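You operate a simulated robot arm through the tools that you are given. There is no shell and no other tool.

You run a simulated robot arm. Do the job below in one go: nothing can be reset, and whatever is moved stays where it is left.

Task
Pump the sight glass clear of bubbles, then pump up into the green.
Fine: blue tank handle and white slider open first; slider shut for pressure, never past the green; tank shut at the end. Where these are worked on the way, their far stop is far enough and under half their travel is too little: blue tank handle, white slider.

Only the result counts: the job must be done as asked and must still hold three seconds after the hand-in. Knocking over, shifting, dropping, spilling or breaking anything else fails it.

Robot
A 7-joint arm with a fingered hand, fixed in place. Base frame: the origin is on the floor under the middle of its stand, x ahead of it, y to its left, z up. Readings come in m, degrees, newtons and seconds.
It reaches about 1.228 m from its shoulder. Its first joint turns from -115.0 to 115.0 degrees. Payload 5 kg.
The TCP is the grasp point between the finger pads, 0.032 m short of the fingertips. In the tool frame z runs along the fingers and y along their closing line. The gripper opens to 0.16 m; its body begins 0.089 m behind the TCP. The gripper is a hand of 4 fingers: y runs from the thumb to the fingers, the wrist lies at [0, 0, -0.267] in the tool frame, and closing takes about 1.5 s.
Orientation is that of the tool frame in the base frame, as a unit quaternion [w, x, y, z]. With the fingers straight down and closing along the base's y, the tool's x points along the base's -x, its y along +y and its z along -z.

Tools
- The arm moves only by the tool move_arm. Its argument "commands" is a list of rows, each a list of 2 entries, a list of its own where there are three numbers: the turn, a rotation vector about the base's x, y, z in degrees, then the shift along the base's x, y, z in m. In form: [[[ax, ay, az], [dx, dy, dz]], ...]. A call has 1 to 20 rows; each row is the pose to reach, as a shift and turn from the pose commanded when the call began. "claw" is the finger opening in m, from 0 to 0.16, set as the call begins (left out, the last holds). A row lasts 0.2 s, in which the tool goes at most 0.05 m and 8.6 degrees; a call with a longer step from one row to the next is refused whole, and so is a gripper value outside its range. Where a pose cannot be reached the arm comes as near as it can. A force on the tool above 40 N (or 10 N above the force at the start of the call, whichever is more), or a blocked arm, ends the call early, and 0.2 s more pass. Each finger travels about 0.045 m/s and halts on what it meets, pressing with about 31 N; the grip force reading is that of the motor and also rises with nothing between the fingers. The clock runs only during rows and for 0.2 s after the last one: add rows that repeat a pose to give the fingers time. The reply holds the time, the measured pose of the TCP, the force on the tool along the base axes, the opening and the grip force, in the units named above and with some noise, with the torque about the TCP (base axes, N m) and any sound that the robot's microphone picked up.
- Cameras (640 x 400 px; columns grow to the right, rows downward): "scene" is fixed at [0.2106, 0.6356, 1.6167]; the picture's right is [-0.53, -0.85, 0.00], its down [-0.69, 0.43, -0.58] and it looks along [0.49, -0.31, -0.81] (base axes); focal length 214 px, centre (320, 200). "wrist" rides on the gripper at [0.08, -0.004, -0.114] in the tool frame; the picture's right is [0.05, 1.00, 0.00], its down [-0.82, 0.04, -0.58] and it looks along [-0.58, 0.03, 0.82] (tool axes); focal length 265 px, centre (320, 200). There is no depth. A picture from a camera that has moved, and an enlarged one, comes with that camera's place and axes in the base frame and with its lens. The place of the scene camera against the robot may be out by one fixed shift of up to 0.025 m in any direction.
- grab_frame(camera): a new picture of that camera. No time passes.
- move_column(by): slides the trunk up (or, below 0, down) by that many m; the arm rides with it, the base frame stays. It gives what a move gives, with no picture.
- set_fingers(finger1, finger2, finger3, thumb_bend): sets how far each is bent, from 0 (flat) to 1 (curled in); at 0.3 the hand is open as for a grip, at 0.7 the pads meet at the TCP. One left out holds its place. A second passes; each finger stops where it meets its share of the squeeze, and holds until it gets a number again. A gripper value or a shape takes the hand back. It gives what a move gives, with no picture; readings hold the bend of each and the force on the fingers (four entries, about 0 where the hand has none), thumb and palm.
- grasp_type(shape): the hand has 4 fingers and takes this shape, open, in about a second: jaw (thumb against the fingers, like two jaws); tri (thumb and two fingers); tip (a fingertip pinch); poke (one finger out to press); point (the index stretched); flat (the hand flat); cup (the hand cupped); fist (a fist). The gripper value then closes the fingers along that shape, each until it touches; the sizes above hold for jaw. It gives what a move gives, with no picture.
- inspect(camera, box): a new picture of the part [left, top, right, bottom] of that camera's present view, enlarged. No time passes.
- close_job(): hands the job in; it is judged then, once.

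Nothing tells you positions but the pictures and the camera data. Unless the task says otherwise, let go and move clear before handing in.

The tools are called after "Call:" as a command line: name --argument value ..., lists and objects as JSON in quotes. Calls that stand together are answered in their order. move_arm: Moves the arm, as the interface text tells. Its arguments: {"type":"object","properties":{"commands":{"type":"array","items":{"type":"array"}},"claw":{"type":"number"}},"required":["commands"]} The other tools are called the same way: move_column (by) moves the trunk up or down; grasp_type (shape) gives the hand a shape; set_fingers (finger1, finger2, finger3, thumb_bend) moves the fingers one by one; grab_frame (camera) takes a picture; inspect (camera, box) takes an enlarged picture of a part of a camera's view; close_job () hands the job in.

At the start:

```text
time_s: 0.0
tcp_pos: [0.7156, -0.1745, 1.18]
orientation: [0.001, 0.0, 1.0, 0.001]
wrist_force: [0.1, -0.3, -0.7]
moment: [-0.03, 0.02, 0.0]
width: 0.1601
grasp_force: 0.0
shape: jaw
bend: [0.3, 0.3, 0.3, 0.3]
finger forces: [0.0, 0.0, 0.0, 0.0, 0.1, 0.0]
trunk travel left (down, up): [-0.7, 0.29]
```

scene: 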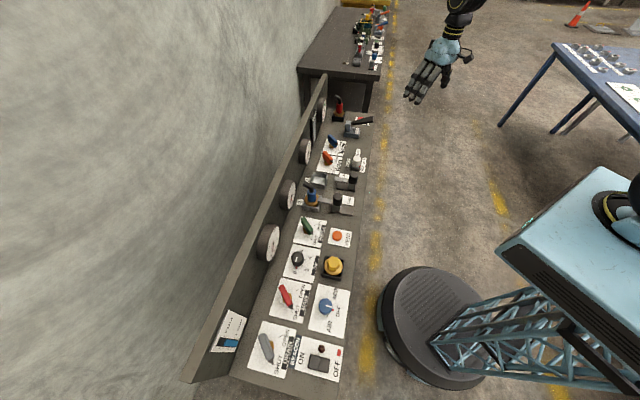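
wrist: 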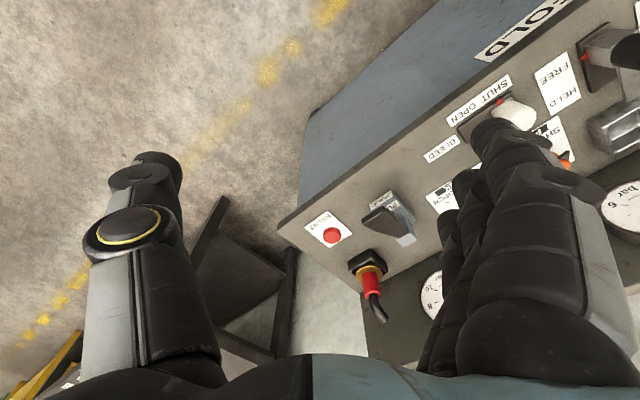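

I see a long control panel running along the wall with many handles, valves, gauges and a sight glass; I'll enlarge the pictures to identify the parts before moving.

Call:
inspect --camera "scene" --box '[270, 80, 400, 220]'

Call:
inspect --camera "scene" --box '[180, 200, 380, 390]'

Call:
inspect --camera "wrist" --box '[280, 0, 640, 340]'

Call:
inspect --camera "scene" --box '[300, 0, 400, 100]'

```text
2.86 times, centred on (335, 150) of scene
camera zoom: at [0.2106, 0.6356, 1.6167], right [-0.53, -0.85, 0.0], down [-0.69, 0.43, -0.58], along [0.49, -0.31, -0.81], focal length 613 px, centre (277, 343)
```

zoom: 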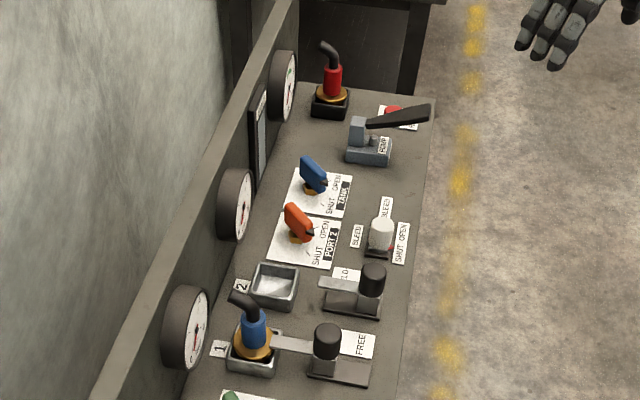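

```text
2.11 times, centred on (280, 295) of scene
camera zoom: at [0.2106, 0.6356, 1.6167], right [-0.53, -0.85, 0.0], down [-0.69, 0.43, -0.58], along [0.49, -0.31, -0.81], focal length 452 px, centre (404, 0)
```

zoom: 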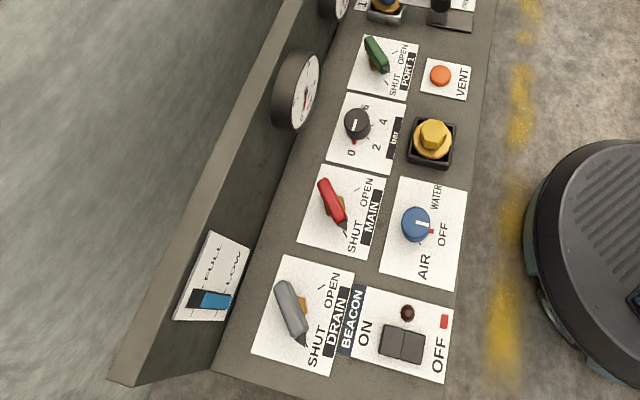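

```text
1.18 times, centred on (460, 170) of wrist
camera zoom: at [0.6359, -0.1784, 1.2947], right [-0.05, 1.0, 0.0], down [0.82, 0.04, 0.58], along [0.58, 0.03, -0.82], focal length 312 px, centre (155, 235)
```

zoom: 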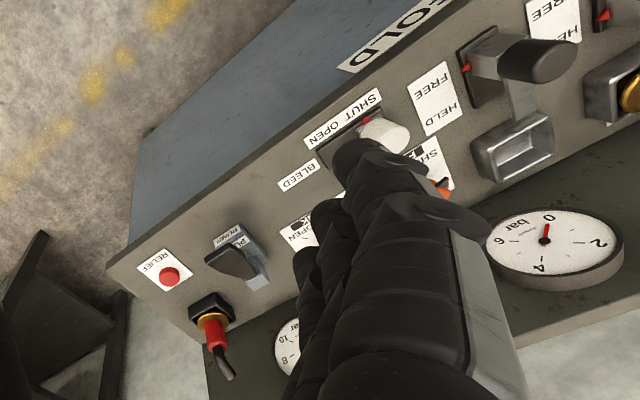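

```text
4.00 times, centred on (350, 50) of scene
camera zoom: at [0.2106, 0.6356, 1.6167], right [-0.53, -0.85, 0.0], down [-0.69, 0.43, -0.58], along [0.49, -0.31, -0.81], focal length 858 px, centre (200, 800)
```

zoom: 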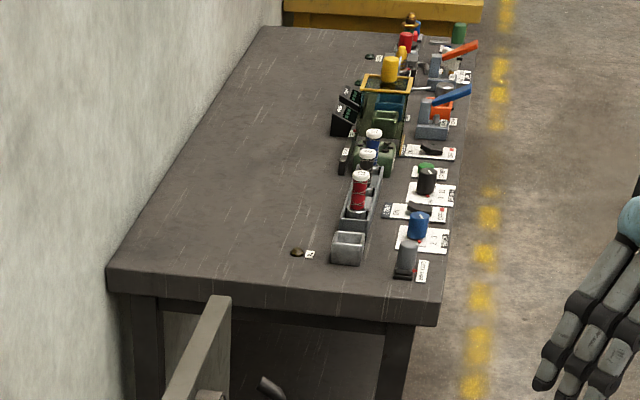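

The panel's right end has the pump lever, blue TANK handle, white BLEED slider, a sight glass and gauge on the backboard. I'll zoom in more before moving.

Call:
inspect --camera "scene" --box '[315, 90, 379, 130]'

Call:
inspect --camera "scene" --box '[310, 130, 374, 170]'

Call:
inspect --camera "wrist" --box '[290, 160, 450, 330]'

```text
10.00 times, centred on (347, 110) of scene
camera zoom: at [0.2106, 0.6356, 1.6167], right [-0.53, -0.85, 0.0], down [-0.69, 0.43, -0.58], along [0.49, -0.31, -0.81], focal length 2145 px, centre (50, 1100)
```

zoom: 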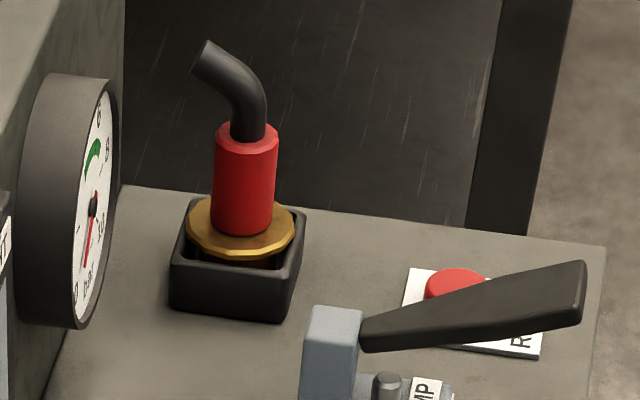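

```text
10.00 times, centred on (342, 150) of scene
camera zoom: at [0.2106, 0.6356, 1.6167], right [-0.53, -0.85, 0.0], down [-0.69, 0.43, -0.58], along [0.49, -0.31, -0.81], focal length 2145 px, centre (100, 700)
```

zoom: 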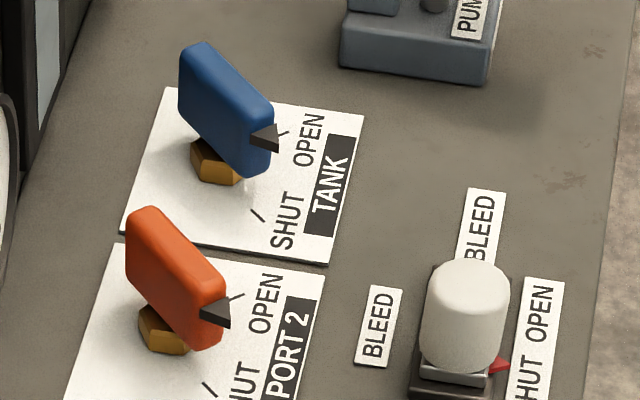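

```text
2.35 times, centred on (370, 245) of wrist
camera zoom: at [0.6359, -0.1784, 1.2947], right [-0.05, 1.0, 0.0], down [0.82, 0.04, 0.58], along [0.58, 0.03, -0.82], focal length 624 px, centre (202, 94)
```

zoom: 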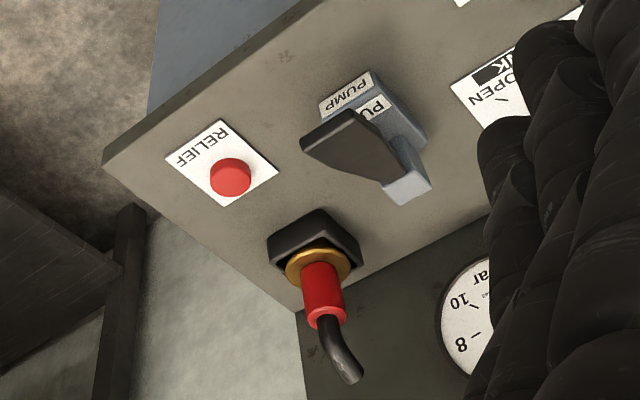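

The panel appears set at about 45° to the base axes, top near z≈0.885, front edge about 0.54 m from the base, pump near (0.94,-0.03), TANK near (0.90,0.13), BLEED knob near (0.73,0.11). I'll turn the hand to face the panel so the wrist camera sees it squarely.

Call:
move_arm --commands '[[[0, 0, 7.5], [-0.01, -0.01, 0.01]], [[0, 0, 15], [-0.02, -0.02, 0.02]], [[0, 0, 22.5], [-0.03, -0.03, 0.03]], [[0, 0, 30], [-0.04, -0.04, 0.04]], [[0, 0, 37.5], [-0.05, -0.05, 0.05]], [[0, 0, 45], [-0.06, -0.06, 0.06]]]'

Call:
grasp_type --shape "fist"

Call:
grab_frame --camera "wrist"

```text
time_s: 1.4
tcp_pos: [0.6545, -0.2342, 1.2415]
orientation: [0.0, -0.383, 0.924, 0.0]
wrist_force: [0.7, 0.2, 0.2]
moment: [0.0, -0.02, 0.01]
width: 0.1597
grasp_force: 0.0
shape: jaw
bend: [0.3, 0.3, 0.3, 0.3]
finger forces: [0.0, 0.0, 0.1, 0.0, 0.0, 0.1]
trunk travel left (down, up): [-0.7, 0.29]
```

```text
time_s: 2.3
tcp_pos: [0.6563, -0.2345, 1.2417]
orientation: [0.0, -0.382, 0.924, 0.0]
wrist_force: [0.9, 0.0, -0.2]
moment: [-0.01, 0.03, -0.01]
width: 0.0001
grasp_force: 0.1
shape: fist
bend: [1.0, 1.0, 0.99, 0.54]
finger forces: [0.0, 0.0, 0.0, 0.0, 0.0, 0.0]
trunk travel left (down, up): [-0.7, 0.29]
```

```text
taken
camera wrist: at [0.6021, -0.2941, 1.3546], right [-0.74, 0.67, 0.0], down [0.55, 0.61, 0.58], along [0.39, 0.43, -0.82], focal length 265 px, centre (320, 200)
```

wrist: 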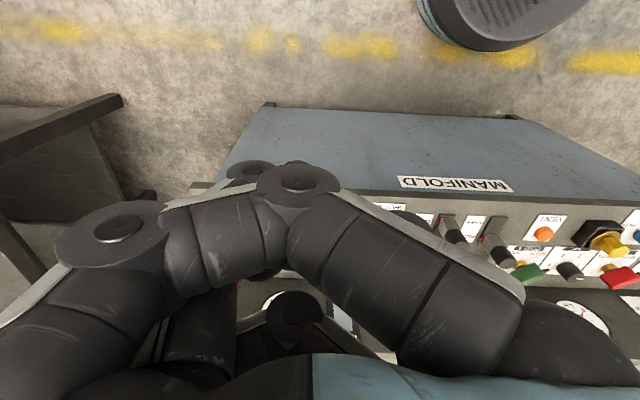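

The fist hides the middle of the view; I'll tilt the tool toward the panel so the controls move into the clear upper part of the (upside-down) wrist picture.

Call:
move_arm --commands '[[[5.3, -5.3, 0], [-0.015, -0.015, 0.0]], [[10.6, -10.6, 0], [-0.03, -0.03, 0.0]], [[15.9, -15.9, 0], [-0.04, -0.04, 0.0]], [[21.2, -21.2, 0], [-0.05, -0.05, 0.0]]]'

Call:
grab_frame --camera "wrist"

```text
time_s: 3.3
tcp_pos: [0.605, -0.2855, 1.2413]
orientation: [0.24, -0.37, 0.892, 0.1]
wrist_force: [-2.7, -6.1, 0.2]
moment: [0.54, -0.31, 0.03]
width: 0.0
grasp_force: 0.1
shape: fist
bend: [1.0, 1.0, 0.99, 0.54]
finger forces: [0.0, 0.1, 0.0, 0.1, 0.0, 0.0]
trunk travel left (down, up): [-0.7, 0.29]
```

```text
taken
camera wrist: at [0.5198, -0.3782, 1.2987], right [-0.74, 0.67, -0.03], down [0.26, 0.32, 0.91], along [0.62, 0.66, -0.42], focal length 265 px, centre (320, 200)
```

wrist: 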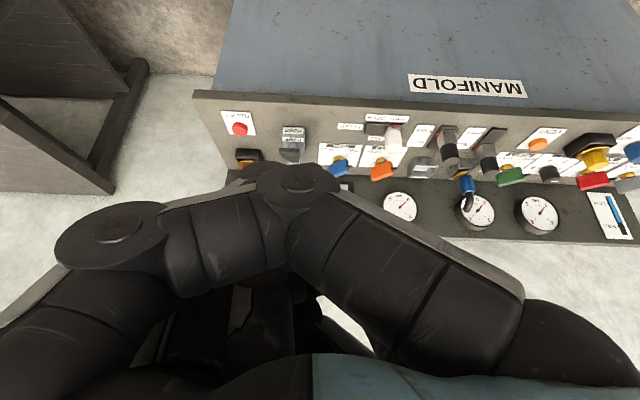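

Now the panel is well visible; I'll enlarge this view.

Call:
inspect --camera "wrist" --box '[200, 90, 420, 220]'

Call:
inspect --camera "wrist" --box '[300, 105, 420, 185]'

```text
2.91 times, centred on (310, 155) of wrist
camera zoom: at [0.5198, -0.3782, 1.2987], right [-0.74, 0.67, -0.03], down [0.26, 0.32, 0.91], along [0.62, 0.66, -0.42], focal length 772 px, centre (349, 331)
```

zoom: 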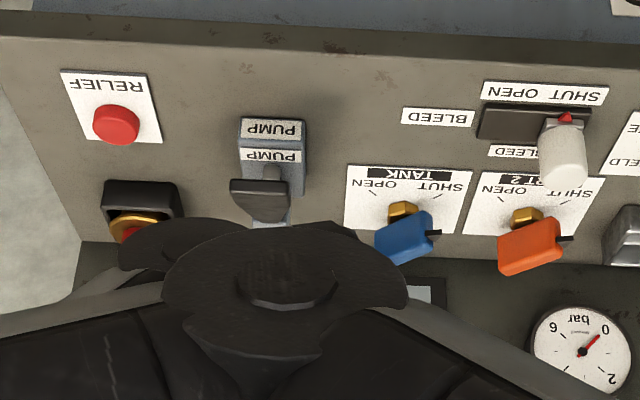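

```text
5.00 times, centred on (360, 145) of wrist
camera zoom: at [0.5198, -0.3782, 1.2987], right [-0.74, 0.67, -0.03], down [0.26, 0.32, 0.91], along [0.62, 0.66, -0.42], focal length 1327 px, centre (120, 475)
```

zoom: 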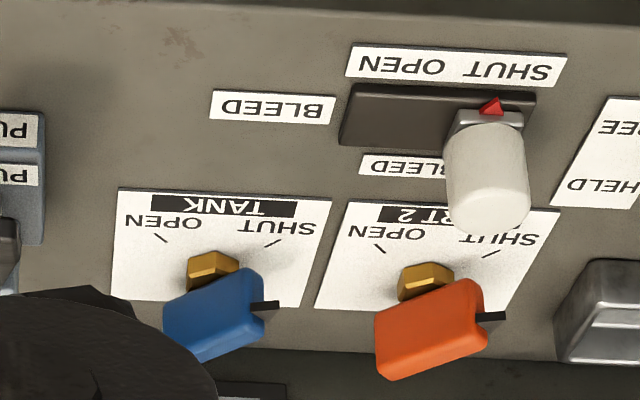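

The TANK pointer and the BLEED slider's red marker both stand at SHUT (left); OPEN is to the right. Next I tilt a little further to see the sight glass and pump gauge faces on the backboard.

Call:
move_arm --commands '[[[5.3, -5.3, 0], [0.0, 0.0, 0.0]], [[10.6, -10.6, 0], [0.0, 0.0, 0.0]], [[15.9, -15.9, 0], [0.0, 0.0, 0.0]]]'

Call:
grab_frame --camera "wrist"

Call:
inspect --camera "scene" --box '[300, 90, 348, 150]'

```text
time_s: 4.1
tcp_pos: [0.605, -0.2873, 1.2415]
orientation: [0.411, -0.342, 0.828, 0.17]
wrist_force: [-0.1, -1.3, 0.6]
moment: [0.1, 0.0, -0.01]
width: 0.0
grasp_force: 0.1
shape: fist
bend: [1.0, 1.0, 0.99, 0.54]
finger forces: [0.0, 0.0, 0.1, 0.1, 0.0, 0.0]
trunk travel left (down, up): [-0.7, 0.29]
```

```text
taken
camera wrist: at [0.5098, -0.3883, 1.2464], right [-0.73, 0.68, -0.04], down [0.0, 0.05, 1.0], along [0.69, 0.73, -0.04], focal length 265 px, centre (320, 200)
```

wrist: 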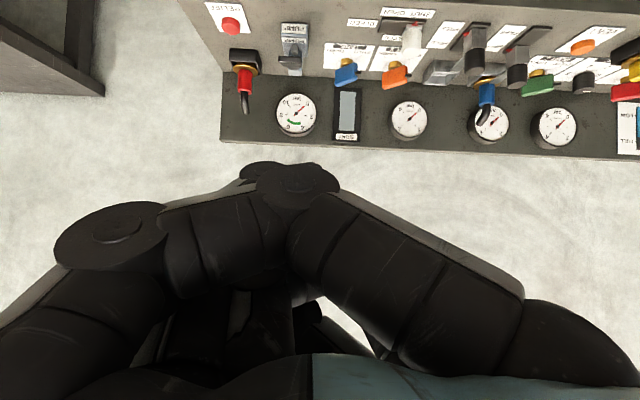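

```text
6.67 times, centred on (324, 120) of scene
camera zoom: at [0.2106, 0.6356, 1.6167], right [-0.53, -0.85, 0.0], down [-0.69, 0.43, -0.58], along [0.49, -0.31, -0.81], focal length 1430 px, centre (293, 733)
```

zoom: 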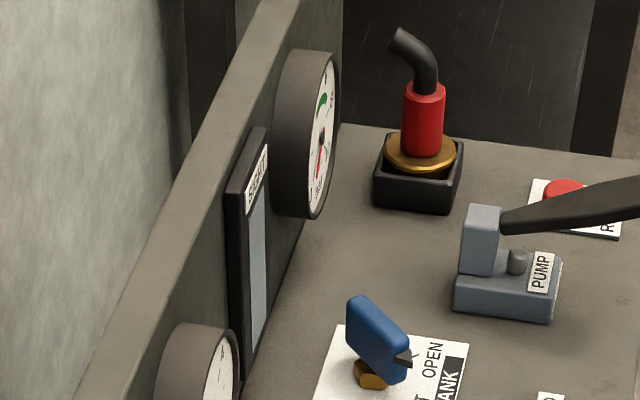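

Call:
inspect --camera "wrist" --box '[200, 0, 440, 150]'

Call:
inspect --camera "wrist" --box '[264, 80, 376, 150]'

```text
2.67 times, centred on (320, 75) of wrist
camera zoom: at [0.5098, -0.3883, 1.2464], right [-0.73, 0.68, -0.04], down [0.0, 0.05, 1.0], along [0.69, 0.73, -0.04], focal length 708 px, centre (320, 533)
```

zoom: 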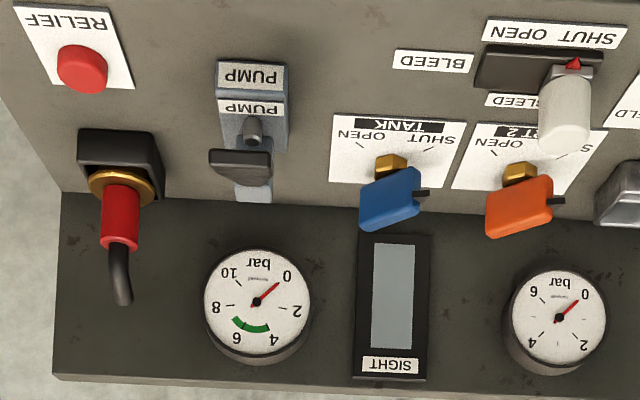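

```text
5.71 times, centred on (320, 115) of wrist
camera zoom: at [0.5098, -0.3883, 1.2464], right [-0.73, 0.68, -0.04], down [0.0, 0.05, 1.0], along [0.69, 0.73, -0.04], focal length 1517 px, centre (320, 686)
```

zoom: 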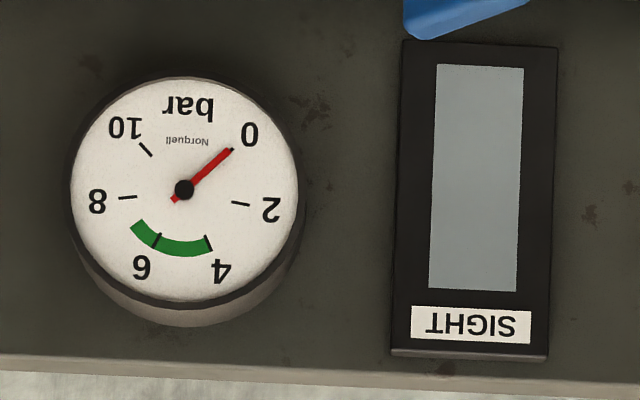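

Sight glass, gauge (0–10 bar, green about 4–7) and all controls are identified; the gauge reads 0. I'll try the "poke" shape and see where its fingertip lies for pushing the handle and slider.

Call:
grasp_type --shape "poke"

Call:
grab_frame --camera "wrist"

Call:
inspect --camera "scene" --box '[370, 0, 530, 100]'

```text
time_s: 5.0
tcp_pos: [0.6045, -0.2839, 1.2405]
orientation: [0.408, -0.343, 0.829, 0.169]
wrist_force: [0.0, 0.4, 0.7]
moment: [0.02, -0.01, -0.01]
width: 0.0
grasp_force: 0.1
shape: poke
bend: [1.0, 1.0, 1.0, 0.47]
finger forces: [0.0, 0.1, 0.0, 0.0, 0.0, 0.0]
trunk travel left (down, up): [-0.7, 0.29]
```

```text
taken
camera wrist: at [0.5109, -0.3857, 1.2466], right [-0.73, 0.68, -0.04], down [0.0, 0.06, 1.0], along [0.69, 0.73, -0.04], focal length 265 px, centre (320, 200)
```

wrist: 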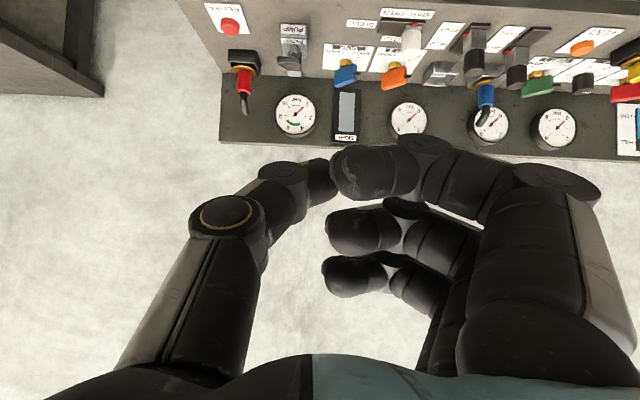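

```text
4.00 times, centred on (450, 50) of scene
camera zoom: at [0.2106, 0.6356, 1.6167], right [-0.53, -0.85, 0.0], down [-0.69, 0.43, -0.58], along [0.49, -0.31, -0.81], focal length 858 px, centre (-200, 800)
```

zoom: 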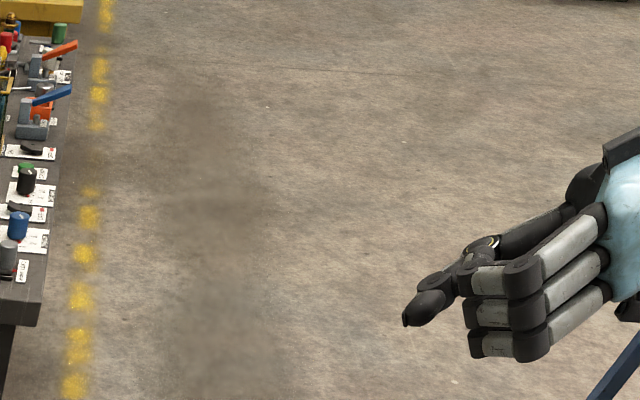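

Poke leaves all three fingers bent; I'll try "point" with the index stretched instead.

Call:
grasp_type --shape "point"

Call:
grab_frame --camera "wrist"

Call:
inspect --camera "scene" --box '[370, 0, 530, 100]'

```text
time_s: 5.9
tcp_pos: [0.6059, -0.2857, 1.2413]
orientation: [0.408, -0.343, 0.829, 0.168]
wrist_force: [-0.1, 0.5, 0.4]
moment: [0.0, -0.03, 0.0]
width: 0.1521
grasp_force: 0.0
shape: point
bend: [0.3, 1.0, 1.0, 0.54]
finger forces: [0.0, 0.0, 0.0, 0.0, 0.1, 0.0]
trunk travel left (down, up): [-0.7, 0.29]
```

```text
taken
camera wrist: at [0.5108, -0.386, 1.2465], right [-0.73, 0.68, -0.04], down [0.0, 0.06, 1.0], along [0.69, 0.73, -0.04], focal length 265 px, centre (320, 200)
```

wrist: 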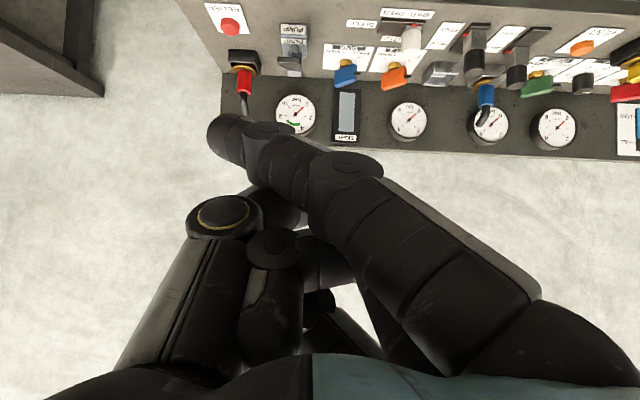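

```text
4.00 times, centred on (450, 50) of scene
camera zoom: at [0.2106, 0.6356, 1.6167], right [-0.53, -0.85, 0.0], down [-0.69, 0.43, -0.58], along [0.49, -0.31, -0.81], focal length 858 px, centre (-200, 800)
```

zoom: 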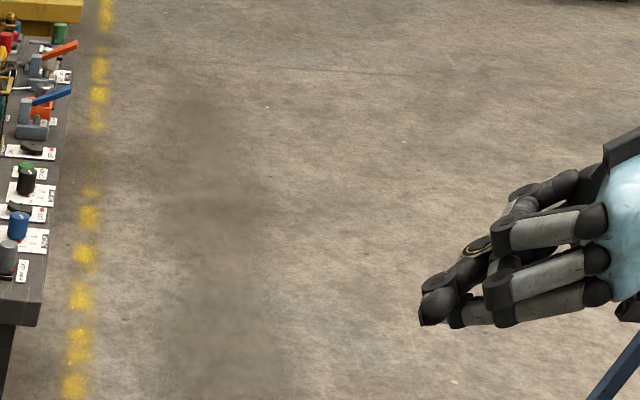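

The "point" index crosses over to the thumb side; I'll check the "tip" shape closed, which should make a narrow beak near the TCP.

Call:
grasp_type --shape "tip"

Call:
grab_frame --camera "wrist"

Call:
move_arm --commands '[[[0, 0, 0], [0, 0, 0]], [[0, 0, 0], [0, 0, 0]], [[0, 0, 0], [0, 0, 0]], [[0, 0, 0], [0, 0, 0]], [[0, 0, 0], [0, 0, 0]], [[0, 0, 0], [0, 0, 0]], [[0, 0, 0], [0, 0, 0]]]' --claw 0.0

Call:
grab_frame --camera "wrist"

Call:
inspect --camera "scene" --box '[370, 0, 530, 100]'

```text
time_s: 6.8
tcp_pos: [0.6057, -0.2846, 1.2412]
orientation: [0.407, -0.343, 0.829, 0.169]
wrist_force: [0.2, 0.1, 0.5]
moment: [0.0, 0.04, -0.06]
width: 0.1596
grasp_force: 0.1
shape: tip
bend: [0.01, 0.3, 0.01, 0.3]
finger forces: [0.1, 0.1, 0.1, 0.0, 0.0, 0.0]
trunk travel left (down, up): [-0.7, 0.29]
```

```text
taken
camera wrist: at [0.5108, -0.386, 1.2465], right [-0.73, 0.68, -0.04], down [0.0, 0.06, 1.0], along [0.69, 0.73, -0.04], focal length 265 px, centre (320, 200)
```

wrist: 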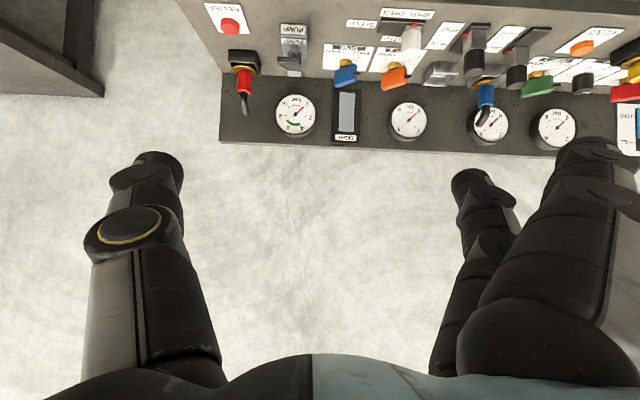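

```text
time_s: 8.4
tcp_pos: [0.606, -0.2859, 1.2402]
orientation: [0.409, -0.343, 0.828, 0.169]
wrist_force: [0.1, -0.2, -1.0]
moment: [0.0, 0.0, 0.02]
width: 0.0182
grasp_force: 0.1
shape: tip
bend: [0.01, 0.72, 0.01, 0.7]
finger forces: [0.1, 0.0, 0.0, 0.1, 0.0, 0.0]
trunk travel left (down, up): [-0.7, 0.29]
```

```text
taken
camera wrist: at [0.5108, -0.386, 1.2464], right [-0.73, 0.68, -0.04], down [0.0, 0.06, 1.0], along [0.69, 0.73, -0.04], focal length 265 px, centre (320, 200)
```

wrist: 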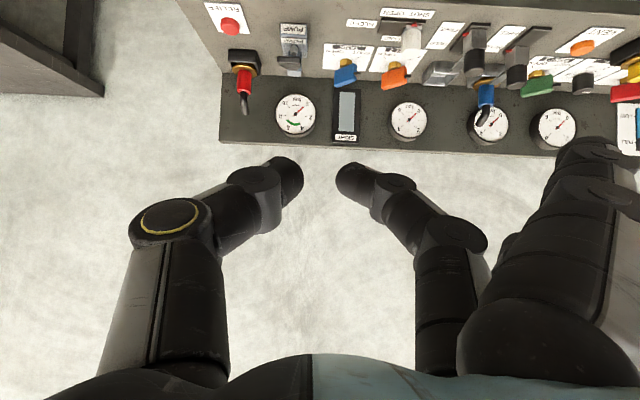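

```text
4.00 times, centred on (450, 50) of scene
camera zoom: at [0.2106, 0.6356, 1.6167], right [-0.53, -0.85, 0.0], down [-0.69, 0.43, -0.58], along [0.49, -0.31, -0.81], focal length 858 px, centre (-200, 800)
```

zoom: 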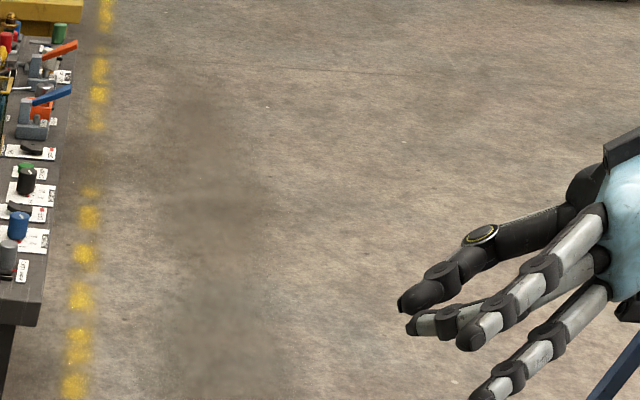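

In "tip" the middle finger and thumb meet at the TCP. I'll make my own pinch: fingers 1 and 3 curled, finger 2 and thumb half open, then check the look of it.

Call:
set_fingers --finger1 1.0 --finger2 0.5 --finger3 1.0 --thumb_bend 0.5

Call:
grab_frame --camera "wrist"

Call:
inspect --camera "scene" --box '[370, 0, 530, 100]'

```text
time_s: 9.4
tcp_pos: [0.606, -0.284, 1.2417]
orientation: [0.409, -0.343, 0.829, 0.169]
wrist_force: [0.9, 0.3, -0.3]
moment: [0.0, -0.01, -0.03]
width: 0.0621
grasp_force: 0.1
shape: fingers
bend: [1.0, 0.5, 1.0, 0.5]
finger forces: [0.1, 0.0, 0.1, 0.0, 0.0, 0.0]
trunk travel left (down, up): [-0.7, 0.29]
```

```text
taken
camera wrist: at [0.5108, -0.386, 1.2464], right [-0.73, 0.68, -0.04], down [0.0, 0.06, 1.0], along [0.69, 0.73, -0.04], focal length 265 px, centre (320, 200)
```

wrist: 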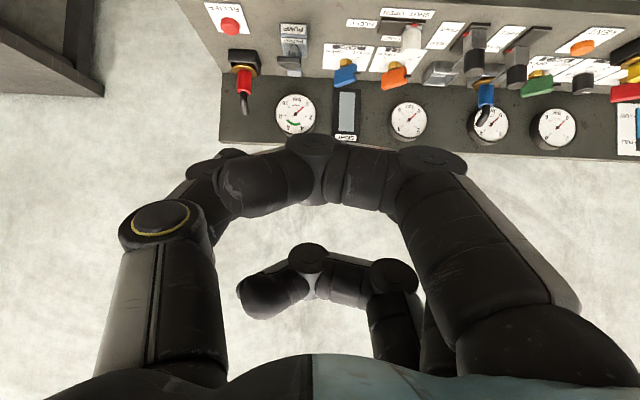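

```text
4.00 times, centred on (450, 50) of scene
camera zoom: at [0.2106, 0.6356, 1.6167], right [-0.53, -0.85, 0.0], down [-0.69, 0.43, -0.58], along [0.49, -0.31, -0.81], focal length 858 px, centre (-200, 800)
```

zoom: 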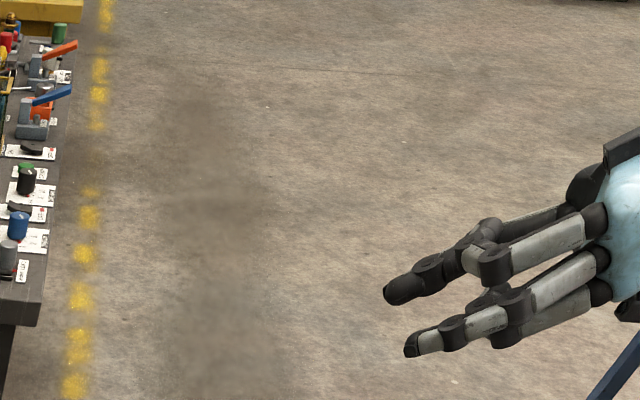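

The pinch works with the outer fingers out of the way. I'll move to hover above the white slider knob (about u=0.448, b=0.597 in panel axes, i.e. base ≈ (0.739, 0.105)), tilting the tool back to 30°.

Call:
move_arm --commands '[[[-2, 2, 0], [0.012, 0.035, -0.0]], [[-4, 4, 0], [0.024, 0.07, 0.0]], [[-6, 6, 0], [0.036, 0.105, 0.0]], [[-8, 8, 0], [0.048, 0.14, 0.0]], [[-10, 10, 0], [0.06, 0.175, -0.015]], [[-12, 12, 0], [0.072, 0.21, -0.03]], [[-14, 14, 0], [0.084, 0.245, -0.045]], [[-15.9, 15.9, 0], [0.096, 0.28, -0.06]], [[-15.9, 15.9, 0], [0.108, 0.315, -0.08]], [[-15.9, 15.9, 0], [0.12, 0.35, -0.1]], [[-15.9, 15.9, 0], [0.1329, 0.3913, -0.12]], [[-15.9, 15.9, 0], [0.1329, 0.3913, -0.16]], [[-15.9, 15.9, 0], [0.1329, 0.3913, -0.19]]]'

Call:
grab_frame --camera "scene"

Call:
grab_frame --camera "wrist"

```text
time_s: 12.2
tcp_pos: [0.7393, 0.1085, 1.0519]
orientation: [0.239, -0.37, 0.892, 0.099]
wrist_force: [0.8, 0.0, 0.0]
moment: [0.01, -0.01, -0.03]
width: 0.0618
grasp_force: 0.1
shape: fingers
bend: [1.0, 0.5, 1.0, 0.5]
finger forces: [0.0, 0.0, 0.0, 0.0, 0.1, 0.0]
trunk travel left (down, up): [-0.7, 0.29]
```

```text
taken
```

scene: 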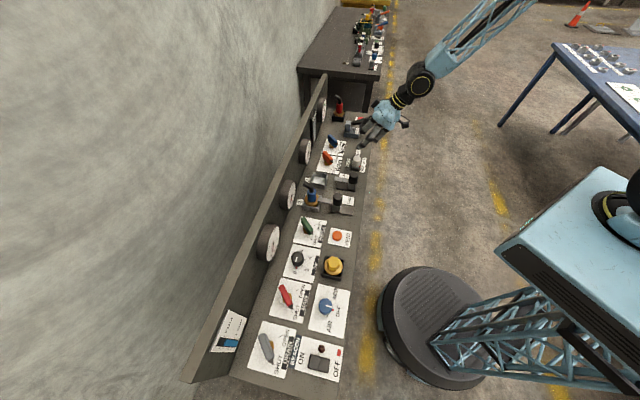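

```text
taken
camera wrist: at [0.6536, 0.0155, 1.1098], right [-0.74, 0.67, -0.03], down [0.27, 0.33, 0.91], along [0.62, 0.66, -0.42], focal length 265 px, centre (320, 200)
```

wrist: 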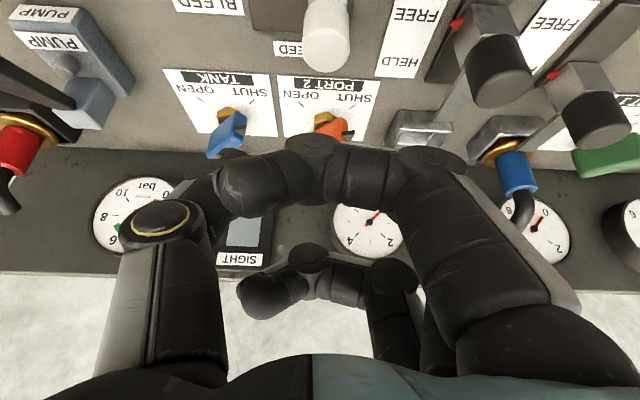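

The knob sits right under the TCP (u≈0.445, b≈0.60). The curled index would foul the knob, so I switch to jaw with a 0.09 m opening, reduce the tilt to 15°, and check again before lowering over the knob.

Call:
grasp_type --shape "jaw"

Call:
move_arm --commands '[[[-5.3, 5.3, 0], [0.0, -0.001, 0.0]], [[-10.6, 10.6, 0], [0.0, -0.002, 0.0]], [[-10.6, 10.6, 0], [0.0, -0.002, -0.01]], [[-10.6, 10.6, 0], [0.0, -0.002, -0.02]], [[-10.6, 10.6, 0], [0.0, -0.002, -0.02]], [[-10.6, 10.6, 0], [0.0, -0.002, -0.02]], [[-10.6, 10.6, 0], [0.0, -0.002, -0.02]], [[-10.6, 10.6, 0], [0.0, -0.002, -0.02]]]' --claw 0.09

Call:
grab_frame --camera "wrist"

Call:
inspect --camera "scene" --box '[300, 90, 428, 170]'

```text
time_s: 13.1
tcp_pos: [0.7391, 0.1066, 1.0527]
orientation: [0.239, -0.37, 0.892, 0.1]
wrist_force: [1.0, 1.2, -0.1]
moment: [0.0, -0.01, -0.01]
width: 0.1606
grasp_force: 0.1
shape: jaw
bend: [0.3, 0.3, 0.3, 0.3]
finger forces: [0.1, 0.0, 0.0, 0.0, 0.1, 0.1]
trunk travel left (down, up): [-0.7, 0.29]
```

```text
time_s: 14.9
tcp_pos: [0.738, 0.105, 1.0322]
orientation: [0.121, -0.379, 0.916, 0.05]
wrist_force: [-0.5, 0.2, 0.4]
moment: [-0.01, 0.02, 0.01]
width: 0.0908
grasp_force: 0.0
shape: jaw
bend: [0.71, 0.71, 0.71, 0.7]
finger forces: [0.0, 0.1, 0.1, 0.1, 0.1, 0.0]
trunk travel left (down, up): [-0.7, 0.29]
```

```text
taken
camera wrist: at [0.6662, 0.0261, 1.1203], right [-0.74, 0.67, -0.01], down [0.42, 0.48, 0.77], along [0.52, 0.56, -0.64], focal length 265 px, centre (320, 200)
```

wrist: 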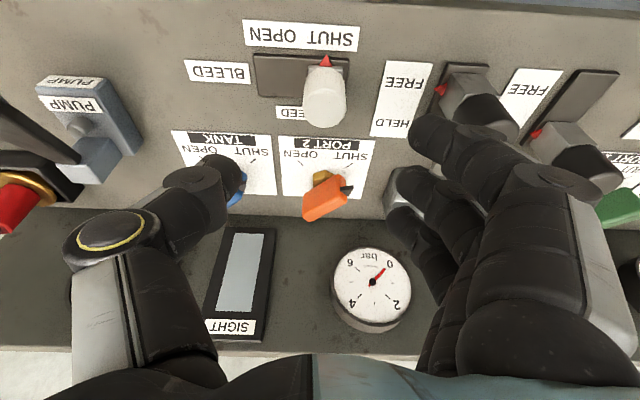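

```text
5.00 times, centred on (364, 130) of scene
camera zoom: at [0.2106, 0.6356, 1.6167], right [-0.53, -0.85, 0.0], down [-0.69, 0.43, -0.58], along [0.49, -0.31, -0.81], focal length 1072 px, centre (100, 550)
```

zoom: 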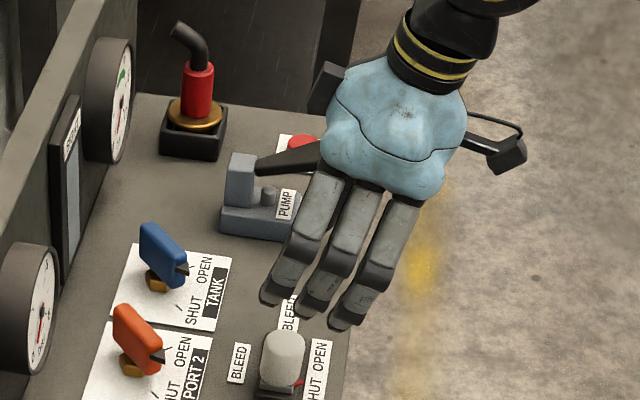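

The jaw straddles the knob; the clamp knob at left is close to the finger knuckles, so I narrow the opening to 0.08, shift slightly right, and lower to z≈0.935.

Call:
move_arm --commands '[[[0, 0, 0], [0.012, -0.005, 0]], [[0, 0, 0], [0.012, -0.005, 0]], [[0, 0, 0], [0.012, -0.005, -0.02]], [[0, 0, 0], [0.012, -0.005, -0.04]], [[0, 0, 0], [0.012, -0.005, -0.055]], [[0, 0, 0], [0.012, -0.005, -0.07]], [[0, 0, 0], [0.012, -0.005, -0.085]], [[0, 0, 0], [0.012, -0.005, -0.097]], [[0, 0, 0], [0.012, -0.005, -0.097]]]' --claw 0.08

Call:
grab_frame --camera "wrist"

Call:
inspect --camera "scene" --box '[300, 90, 428, 170]'

```text
time_s: 16.9
tcp_pos: [0.7515, 0.0998, 0.9334]
orientation: [0.12, -0.379, 0.916, 0.051]
wrist_force: [-1.5, 0.1, 0.4]
moment: [-0.03, -0.02, -0.02]
width: 0.0808
grasp_force: 0.1
shape: jaw
bend: [0.72, 0.72, 0.72, 0.7]
finger forces: [0.0, 0.1, 0.0, 0.1, 0.0, 0.0]
trunk travel left (down, up): [-0.7, 0.29]
```

```text
taken
camera wrist: at [0.6785, 0.0214, 1.023], right [-0.74, 0.67, -0.01], down [0.42, 0.48, 0.77], along [0.52, 0.56, -0.64], focal length 265 px, centre (320, 200)
```

wrist: 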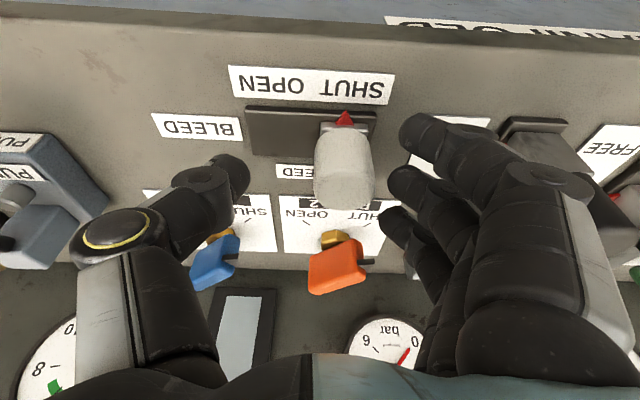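

```text
5.00 times, centred on (364, 130) of scene
camera zoom: at [0.2106, 0.6356, 1.6167], right [-0.53, -0.85, 0.0], down [-0.69, 0.43, -0.58], along [0.49, -0.31, -0.81], focal length 1072 px, centre (100, 550)
```

zoom: 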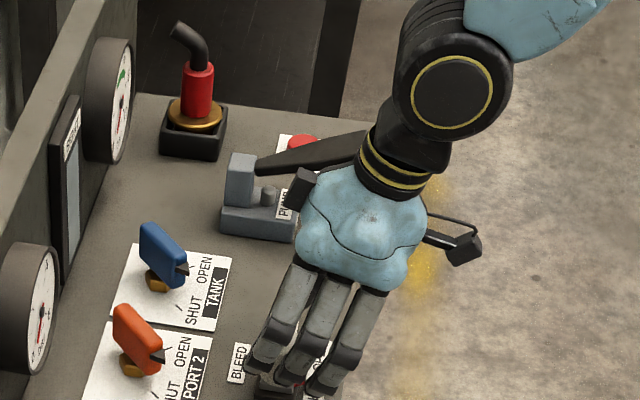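

The knob is neatly caged between fingers (left) and thumb (right). Now I push it to the right, along +u, toward OPEN.

Call:
move_arm --commands '[[[0, 0, 0], [0.0046, -0.0046, 0]], [[0, 0, 0], [0.0092, -0.0092, 0]], [[0, 0, 0], [0.0138, -0.0138, 0]], [[0, 0, 0], [0.0184, -0.0184, 0]], [[0, 0, 0], [0.023, -0.023, 0]], [[0, 0, 0], [0.0276, -0.0276, 0]], [[0, 0, 0], [0.0322, -0.0322, 0]], [[0, 0, 0], [0.0368, -0.0368, 0]], [[0, 0, 0], [0.0414, -0.0414, 0]], [[0, 0, 0], [0.046, -0.046, 0]]]'

Call:
grab_frame --camera "wrist"

```text
time_s: 19.1
tcp_pos: [0.7951, 0.0558, 0.935]
orientation: [0.12, -0.381, 0.916, 0.05]
wrist_force: [-5.6, 3.2, 1.7]
moment: [0.15, 0.15, 0.09]
width: 0.0834
grasp_force: 0.1
shape: jaw
bend: [0.72, 0.71, 0.72, 0.7]
finger forces: [0.0, 5.8, 0.1, 0.0, 0.1, 0.0]
trunk travel left (down, up): [-0.7, 0.29]
```

```text
taken
camera wrist: at [0.7236, -0.0234, 1.023], right [-0.74, 0.67, -0.01], down [0.42, 0.48, 0.77], along [0.52, 0.57, -0.64], focal length 265 px, centre (320, 200)
```

wrist: 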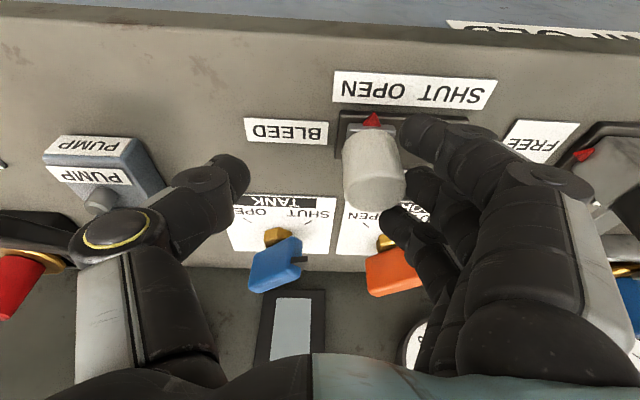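

The slider followed and its pointer is now at OPEN; I press a little further to reach its stop.

Call:
move_arm --commands '[[[0, 0, 0], [0.003, -0.003, 0]], [[0, 0, 0], [0.006, -0.006, 0]], [[0, 0, 0], [0.009, -0.009, 0]]]'

Call:
inspect --camera "wrist" --box '[230, 60, 510, 230]'

```text
time_s: 19.9
tcp_pos: [0.8048, 0.047, 0.935]
orientation: [0.12, -0.381, 0.915, 0.05]
wrist_force: [-12.0, 13.4, 1.5]
moment: [0.25, 0.24, 0.25]
width: 0.0888
grasp_force: 0.0
shape: jaw
bend: [0.72, 0.67, 0.71, 0.7]
finger forces: [0.0, 12.6, 4.6, 0.0, 0.1, 0.0]
trunk travel left (down, up): [-0.7, 0.29]
```

```text
2.29 times, centred on (370, 145) of wrist
camera zoom: at [0.7319, -0.0315, 1.0233], right [-0.74, 0.67, -0.01], down [0.42, 0.48, 0.77], along [0.52, 0.57, -0.64], focal length 607 px, centre (206, 326)
```

zoom: 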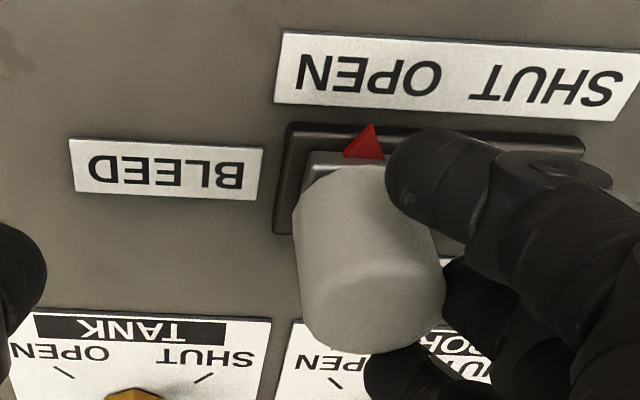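

Slider is fully OPEN (about 18 N at the stop). Now I back off a little, lift clear, and form a compact pinch (fist with middle finger and thumb extended) for the TANK handle.

Call:
move_arm --commands '[[[0, 0, 0], [-0.007, 0.007, 0]], [[0, 0, 0], [-0.01, 0.01, 0]], [[0, 0, 0], [-0.01, 0.01, 0.03]], [[0, 0, 0], [-0.01, 0.01, 0.07]], [[0, 0, 0], [-0.01, 0.01, 0.115]], [[0, 0, 0], [-0.01, 0.01, 0.145]]]'

Call:
grasp_type --shape "fist"

Call:
set_fingers --finger2 0.55 --thumb_bend 0.55

Call:
grab_frame --camera "wrist"

Call:
inspect --camera "scene" --box '[300, 70, 460, 170]'

```text
time_s: 21.3
tcp_pos: [0.795, 0.056, 1.0809]
orientation: [0.121, -0.38, 0.916, 0.05]
wrist_force: [0.5, -0.1, -0.4]
moment: [-0.03, -0.01, 0.01]
width: 0.0809
grasp_force: 0.1
shape: jaw
bend: [0.72, 0.72, 0.72, 0.7]
finger forces: [0.0, 0.1, 0.0, 0.1, 0.0, 0.1]
trunk travel left (down, up): [-0.7, 0.29]
```

```text
time_s: 22.2
tcp_pos: [0.7962, 0.0552, 1.0798]
orientation: [0.12, -0.379, 0.916, 0.05]
wrist_force: [0.3, -0.1, 0.3]
moment: [0.0, 0.02, -0.01]
width: 0.0001
grasp_force: 0.0
shape: fist
bend: [1.0, 1.0, 1.0, 0.55]
finger forces: [0.0, 0.0, 0.1, 0.0, 0.0, 0.0]
trunk travel left (down, up): [-0.7, 0.29]
```

```text
time_s: 23.2
tcp_pos: [0.7955, 0.0551, 1.0798]
orientation: [0.12, -0.379, 0.916, 0.05]
wrist_force: [0.5, -0.5, -0.8]
moment: [0.0, -0.03, 0.01]
width: 0.1111
grasp_force: 0.1
shape: fingers
bend: [1.0, 0.55, 1.0, 0.55]
finger forces: [0.0, 0.0, 0.1, 0.1, 0.1, 0.0]
trunk travel left (down, up): [-0.7, 0.29]
```

```text
taken
camera wrist: at [0.7232, -0.0237, 1.1683], right [-0.74, 0.67, -0.01], down [0.42, 0.48, 0.77], along [0.52, 0.56, -0.64], focal length 265 px, centre (320, 200)
```

wrist: 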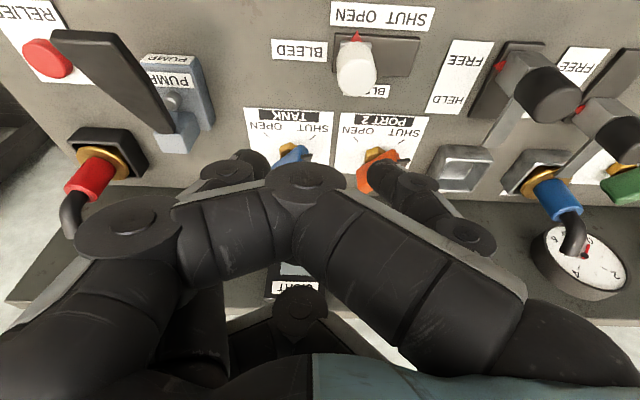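

```text
4.00 times, centred on (380, 120) of scene
camera zoom: at [0.2106, 0.6356, 1.6167], right [-0.53, -0.85, 0.0], down [-0.69, 0.43, -0.58], along [0.49, -0.31, -0.81], focal length 858 px, centre (80, 520)
```

zoom: 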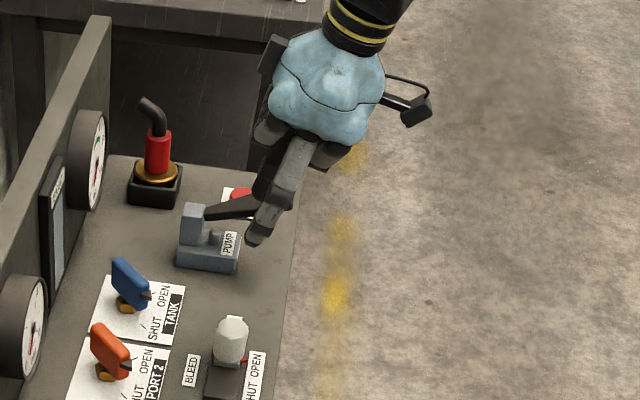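

The slider shows OPEN. I close the middle finger and thumb into a beak and look again.

Call:
set_fingers --finger2 0.75 --thumb_bend 0.75

Call:
grab_frame --camera "wrist"

Call:
inspect --camera "scene" --box '[340, 80, 420, 130]'

```text
time_s: 24.2
tcp_pos: [0.7955, 0.0555, 1.079]
orientation: [0.12, -0.38, 0.916, 0.05]
wrist_force: [0.6, 0.3, -0.1]
moment: [-0.03, -0.01, -0.03]
width: 0.1056
grasp_force: 0.1
shape: fingers
bend: [1.0, 0.73, 1.0, 0.73]
finger forces: [0.1, 0.0, 0.0, 0.1, 0.1, 0.0]
trunk travel left (down, up): [-0.7, 0.29]
```

```text
taken
camera wrist: at [0.7232, -0.0237, 1.1683], right [-0.74, 0.67, -0.01], down [0.42, 0.48, 0.77], along [0.52, 0.56, -0.64], focal length 265 px, centre (320, 200)
```

wrist: 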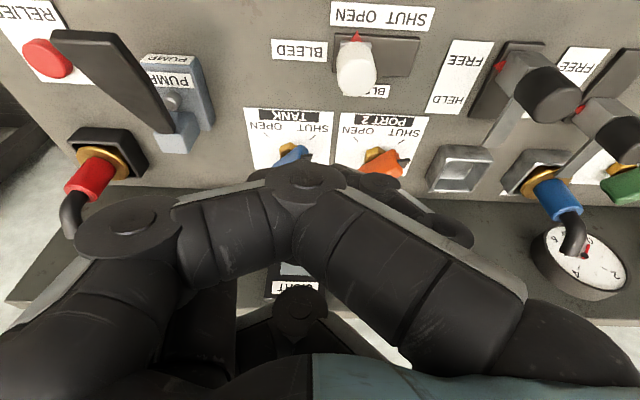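

```text
8.00 times, centred on (380, 105) of scene
camera zoom: at [0.2106, 0.6356, 1.6167], right [-0.53, -0.85, 0.0], down [-0.69, 0.43, -0.58], along [0.49, -0.31, -0.81], focal length 1716 px, centre (-160, 960)
```

zoom: 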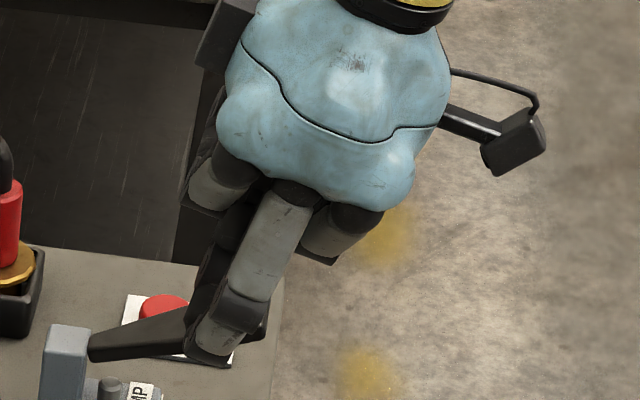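

The beak tip is hidden behind the index knuckle here. I'll compare with the "poke" shape (thumb out, all fingers curled) from this closer position.

Call:
grasp_type --shape "poke"

Call:
grab_frame --camera "wrist"

Call:
inspect --camera "scene" --box '[340, 80, 420, 130]'

```text
time_s: 25.1
tcp_pos: [0.7964, 0.0551, 1.0795]
orientation: [0.12, -0.38, 0.916, 0.05]
wrist_force: [-0.4, 0.5, 0.1]
moment: [-0.01, 0.0, 0.03]
width: 0.0
grasp_force: 0.0
shape: poke
bend: [1.0, 1.0, 1.0, 0.47]
finger forces: [0.1, 0.0, 0.0, 0.0, 0.0, 0.0]
trunk travel left (down, up): [-0.7, 0.29]
```

```text
taken
camera wrist: at [0.7232, -0.0237, 1.1683], right [-0.74, 0.67, -0.01], down [0.42, 0.48, 0.77], along [0.52, 0.56, -0.64], focal length 265 px, centre (320, 200)
```

wrist: 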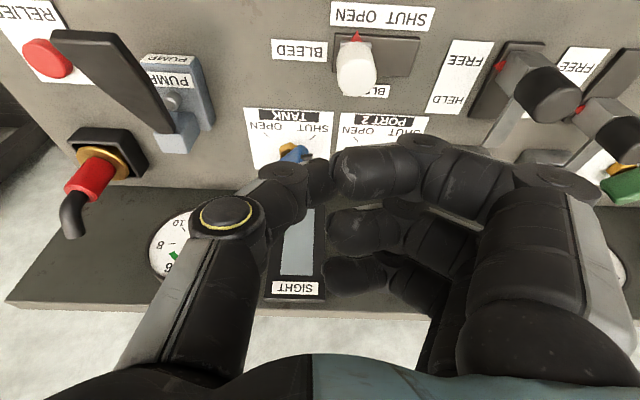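

```text
8.00 times, centred on (380, 105) of scene
camera zoom: at [0.2106, 0.6356, 1.6167], right [-0.53, -0.85, 0.0], down [-0.69, 0.43, -0.58], along [0.49, -0.31, -0.81], focal length 1716 px, centre (-160, 960)
```

zoom: 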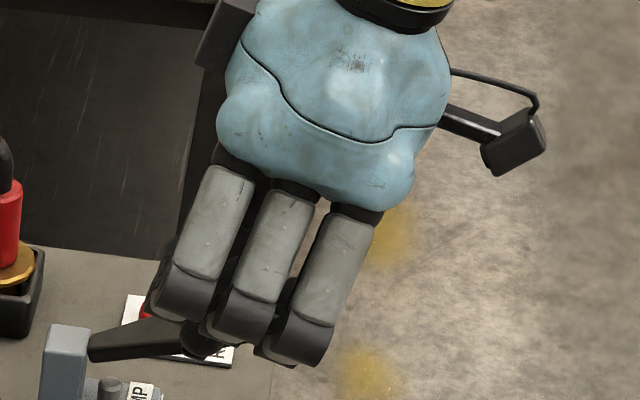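

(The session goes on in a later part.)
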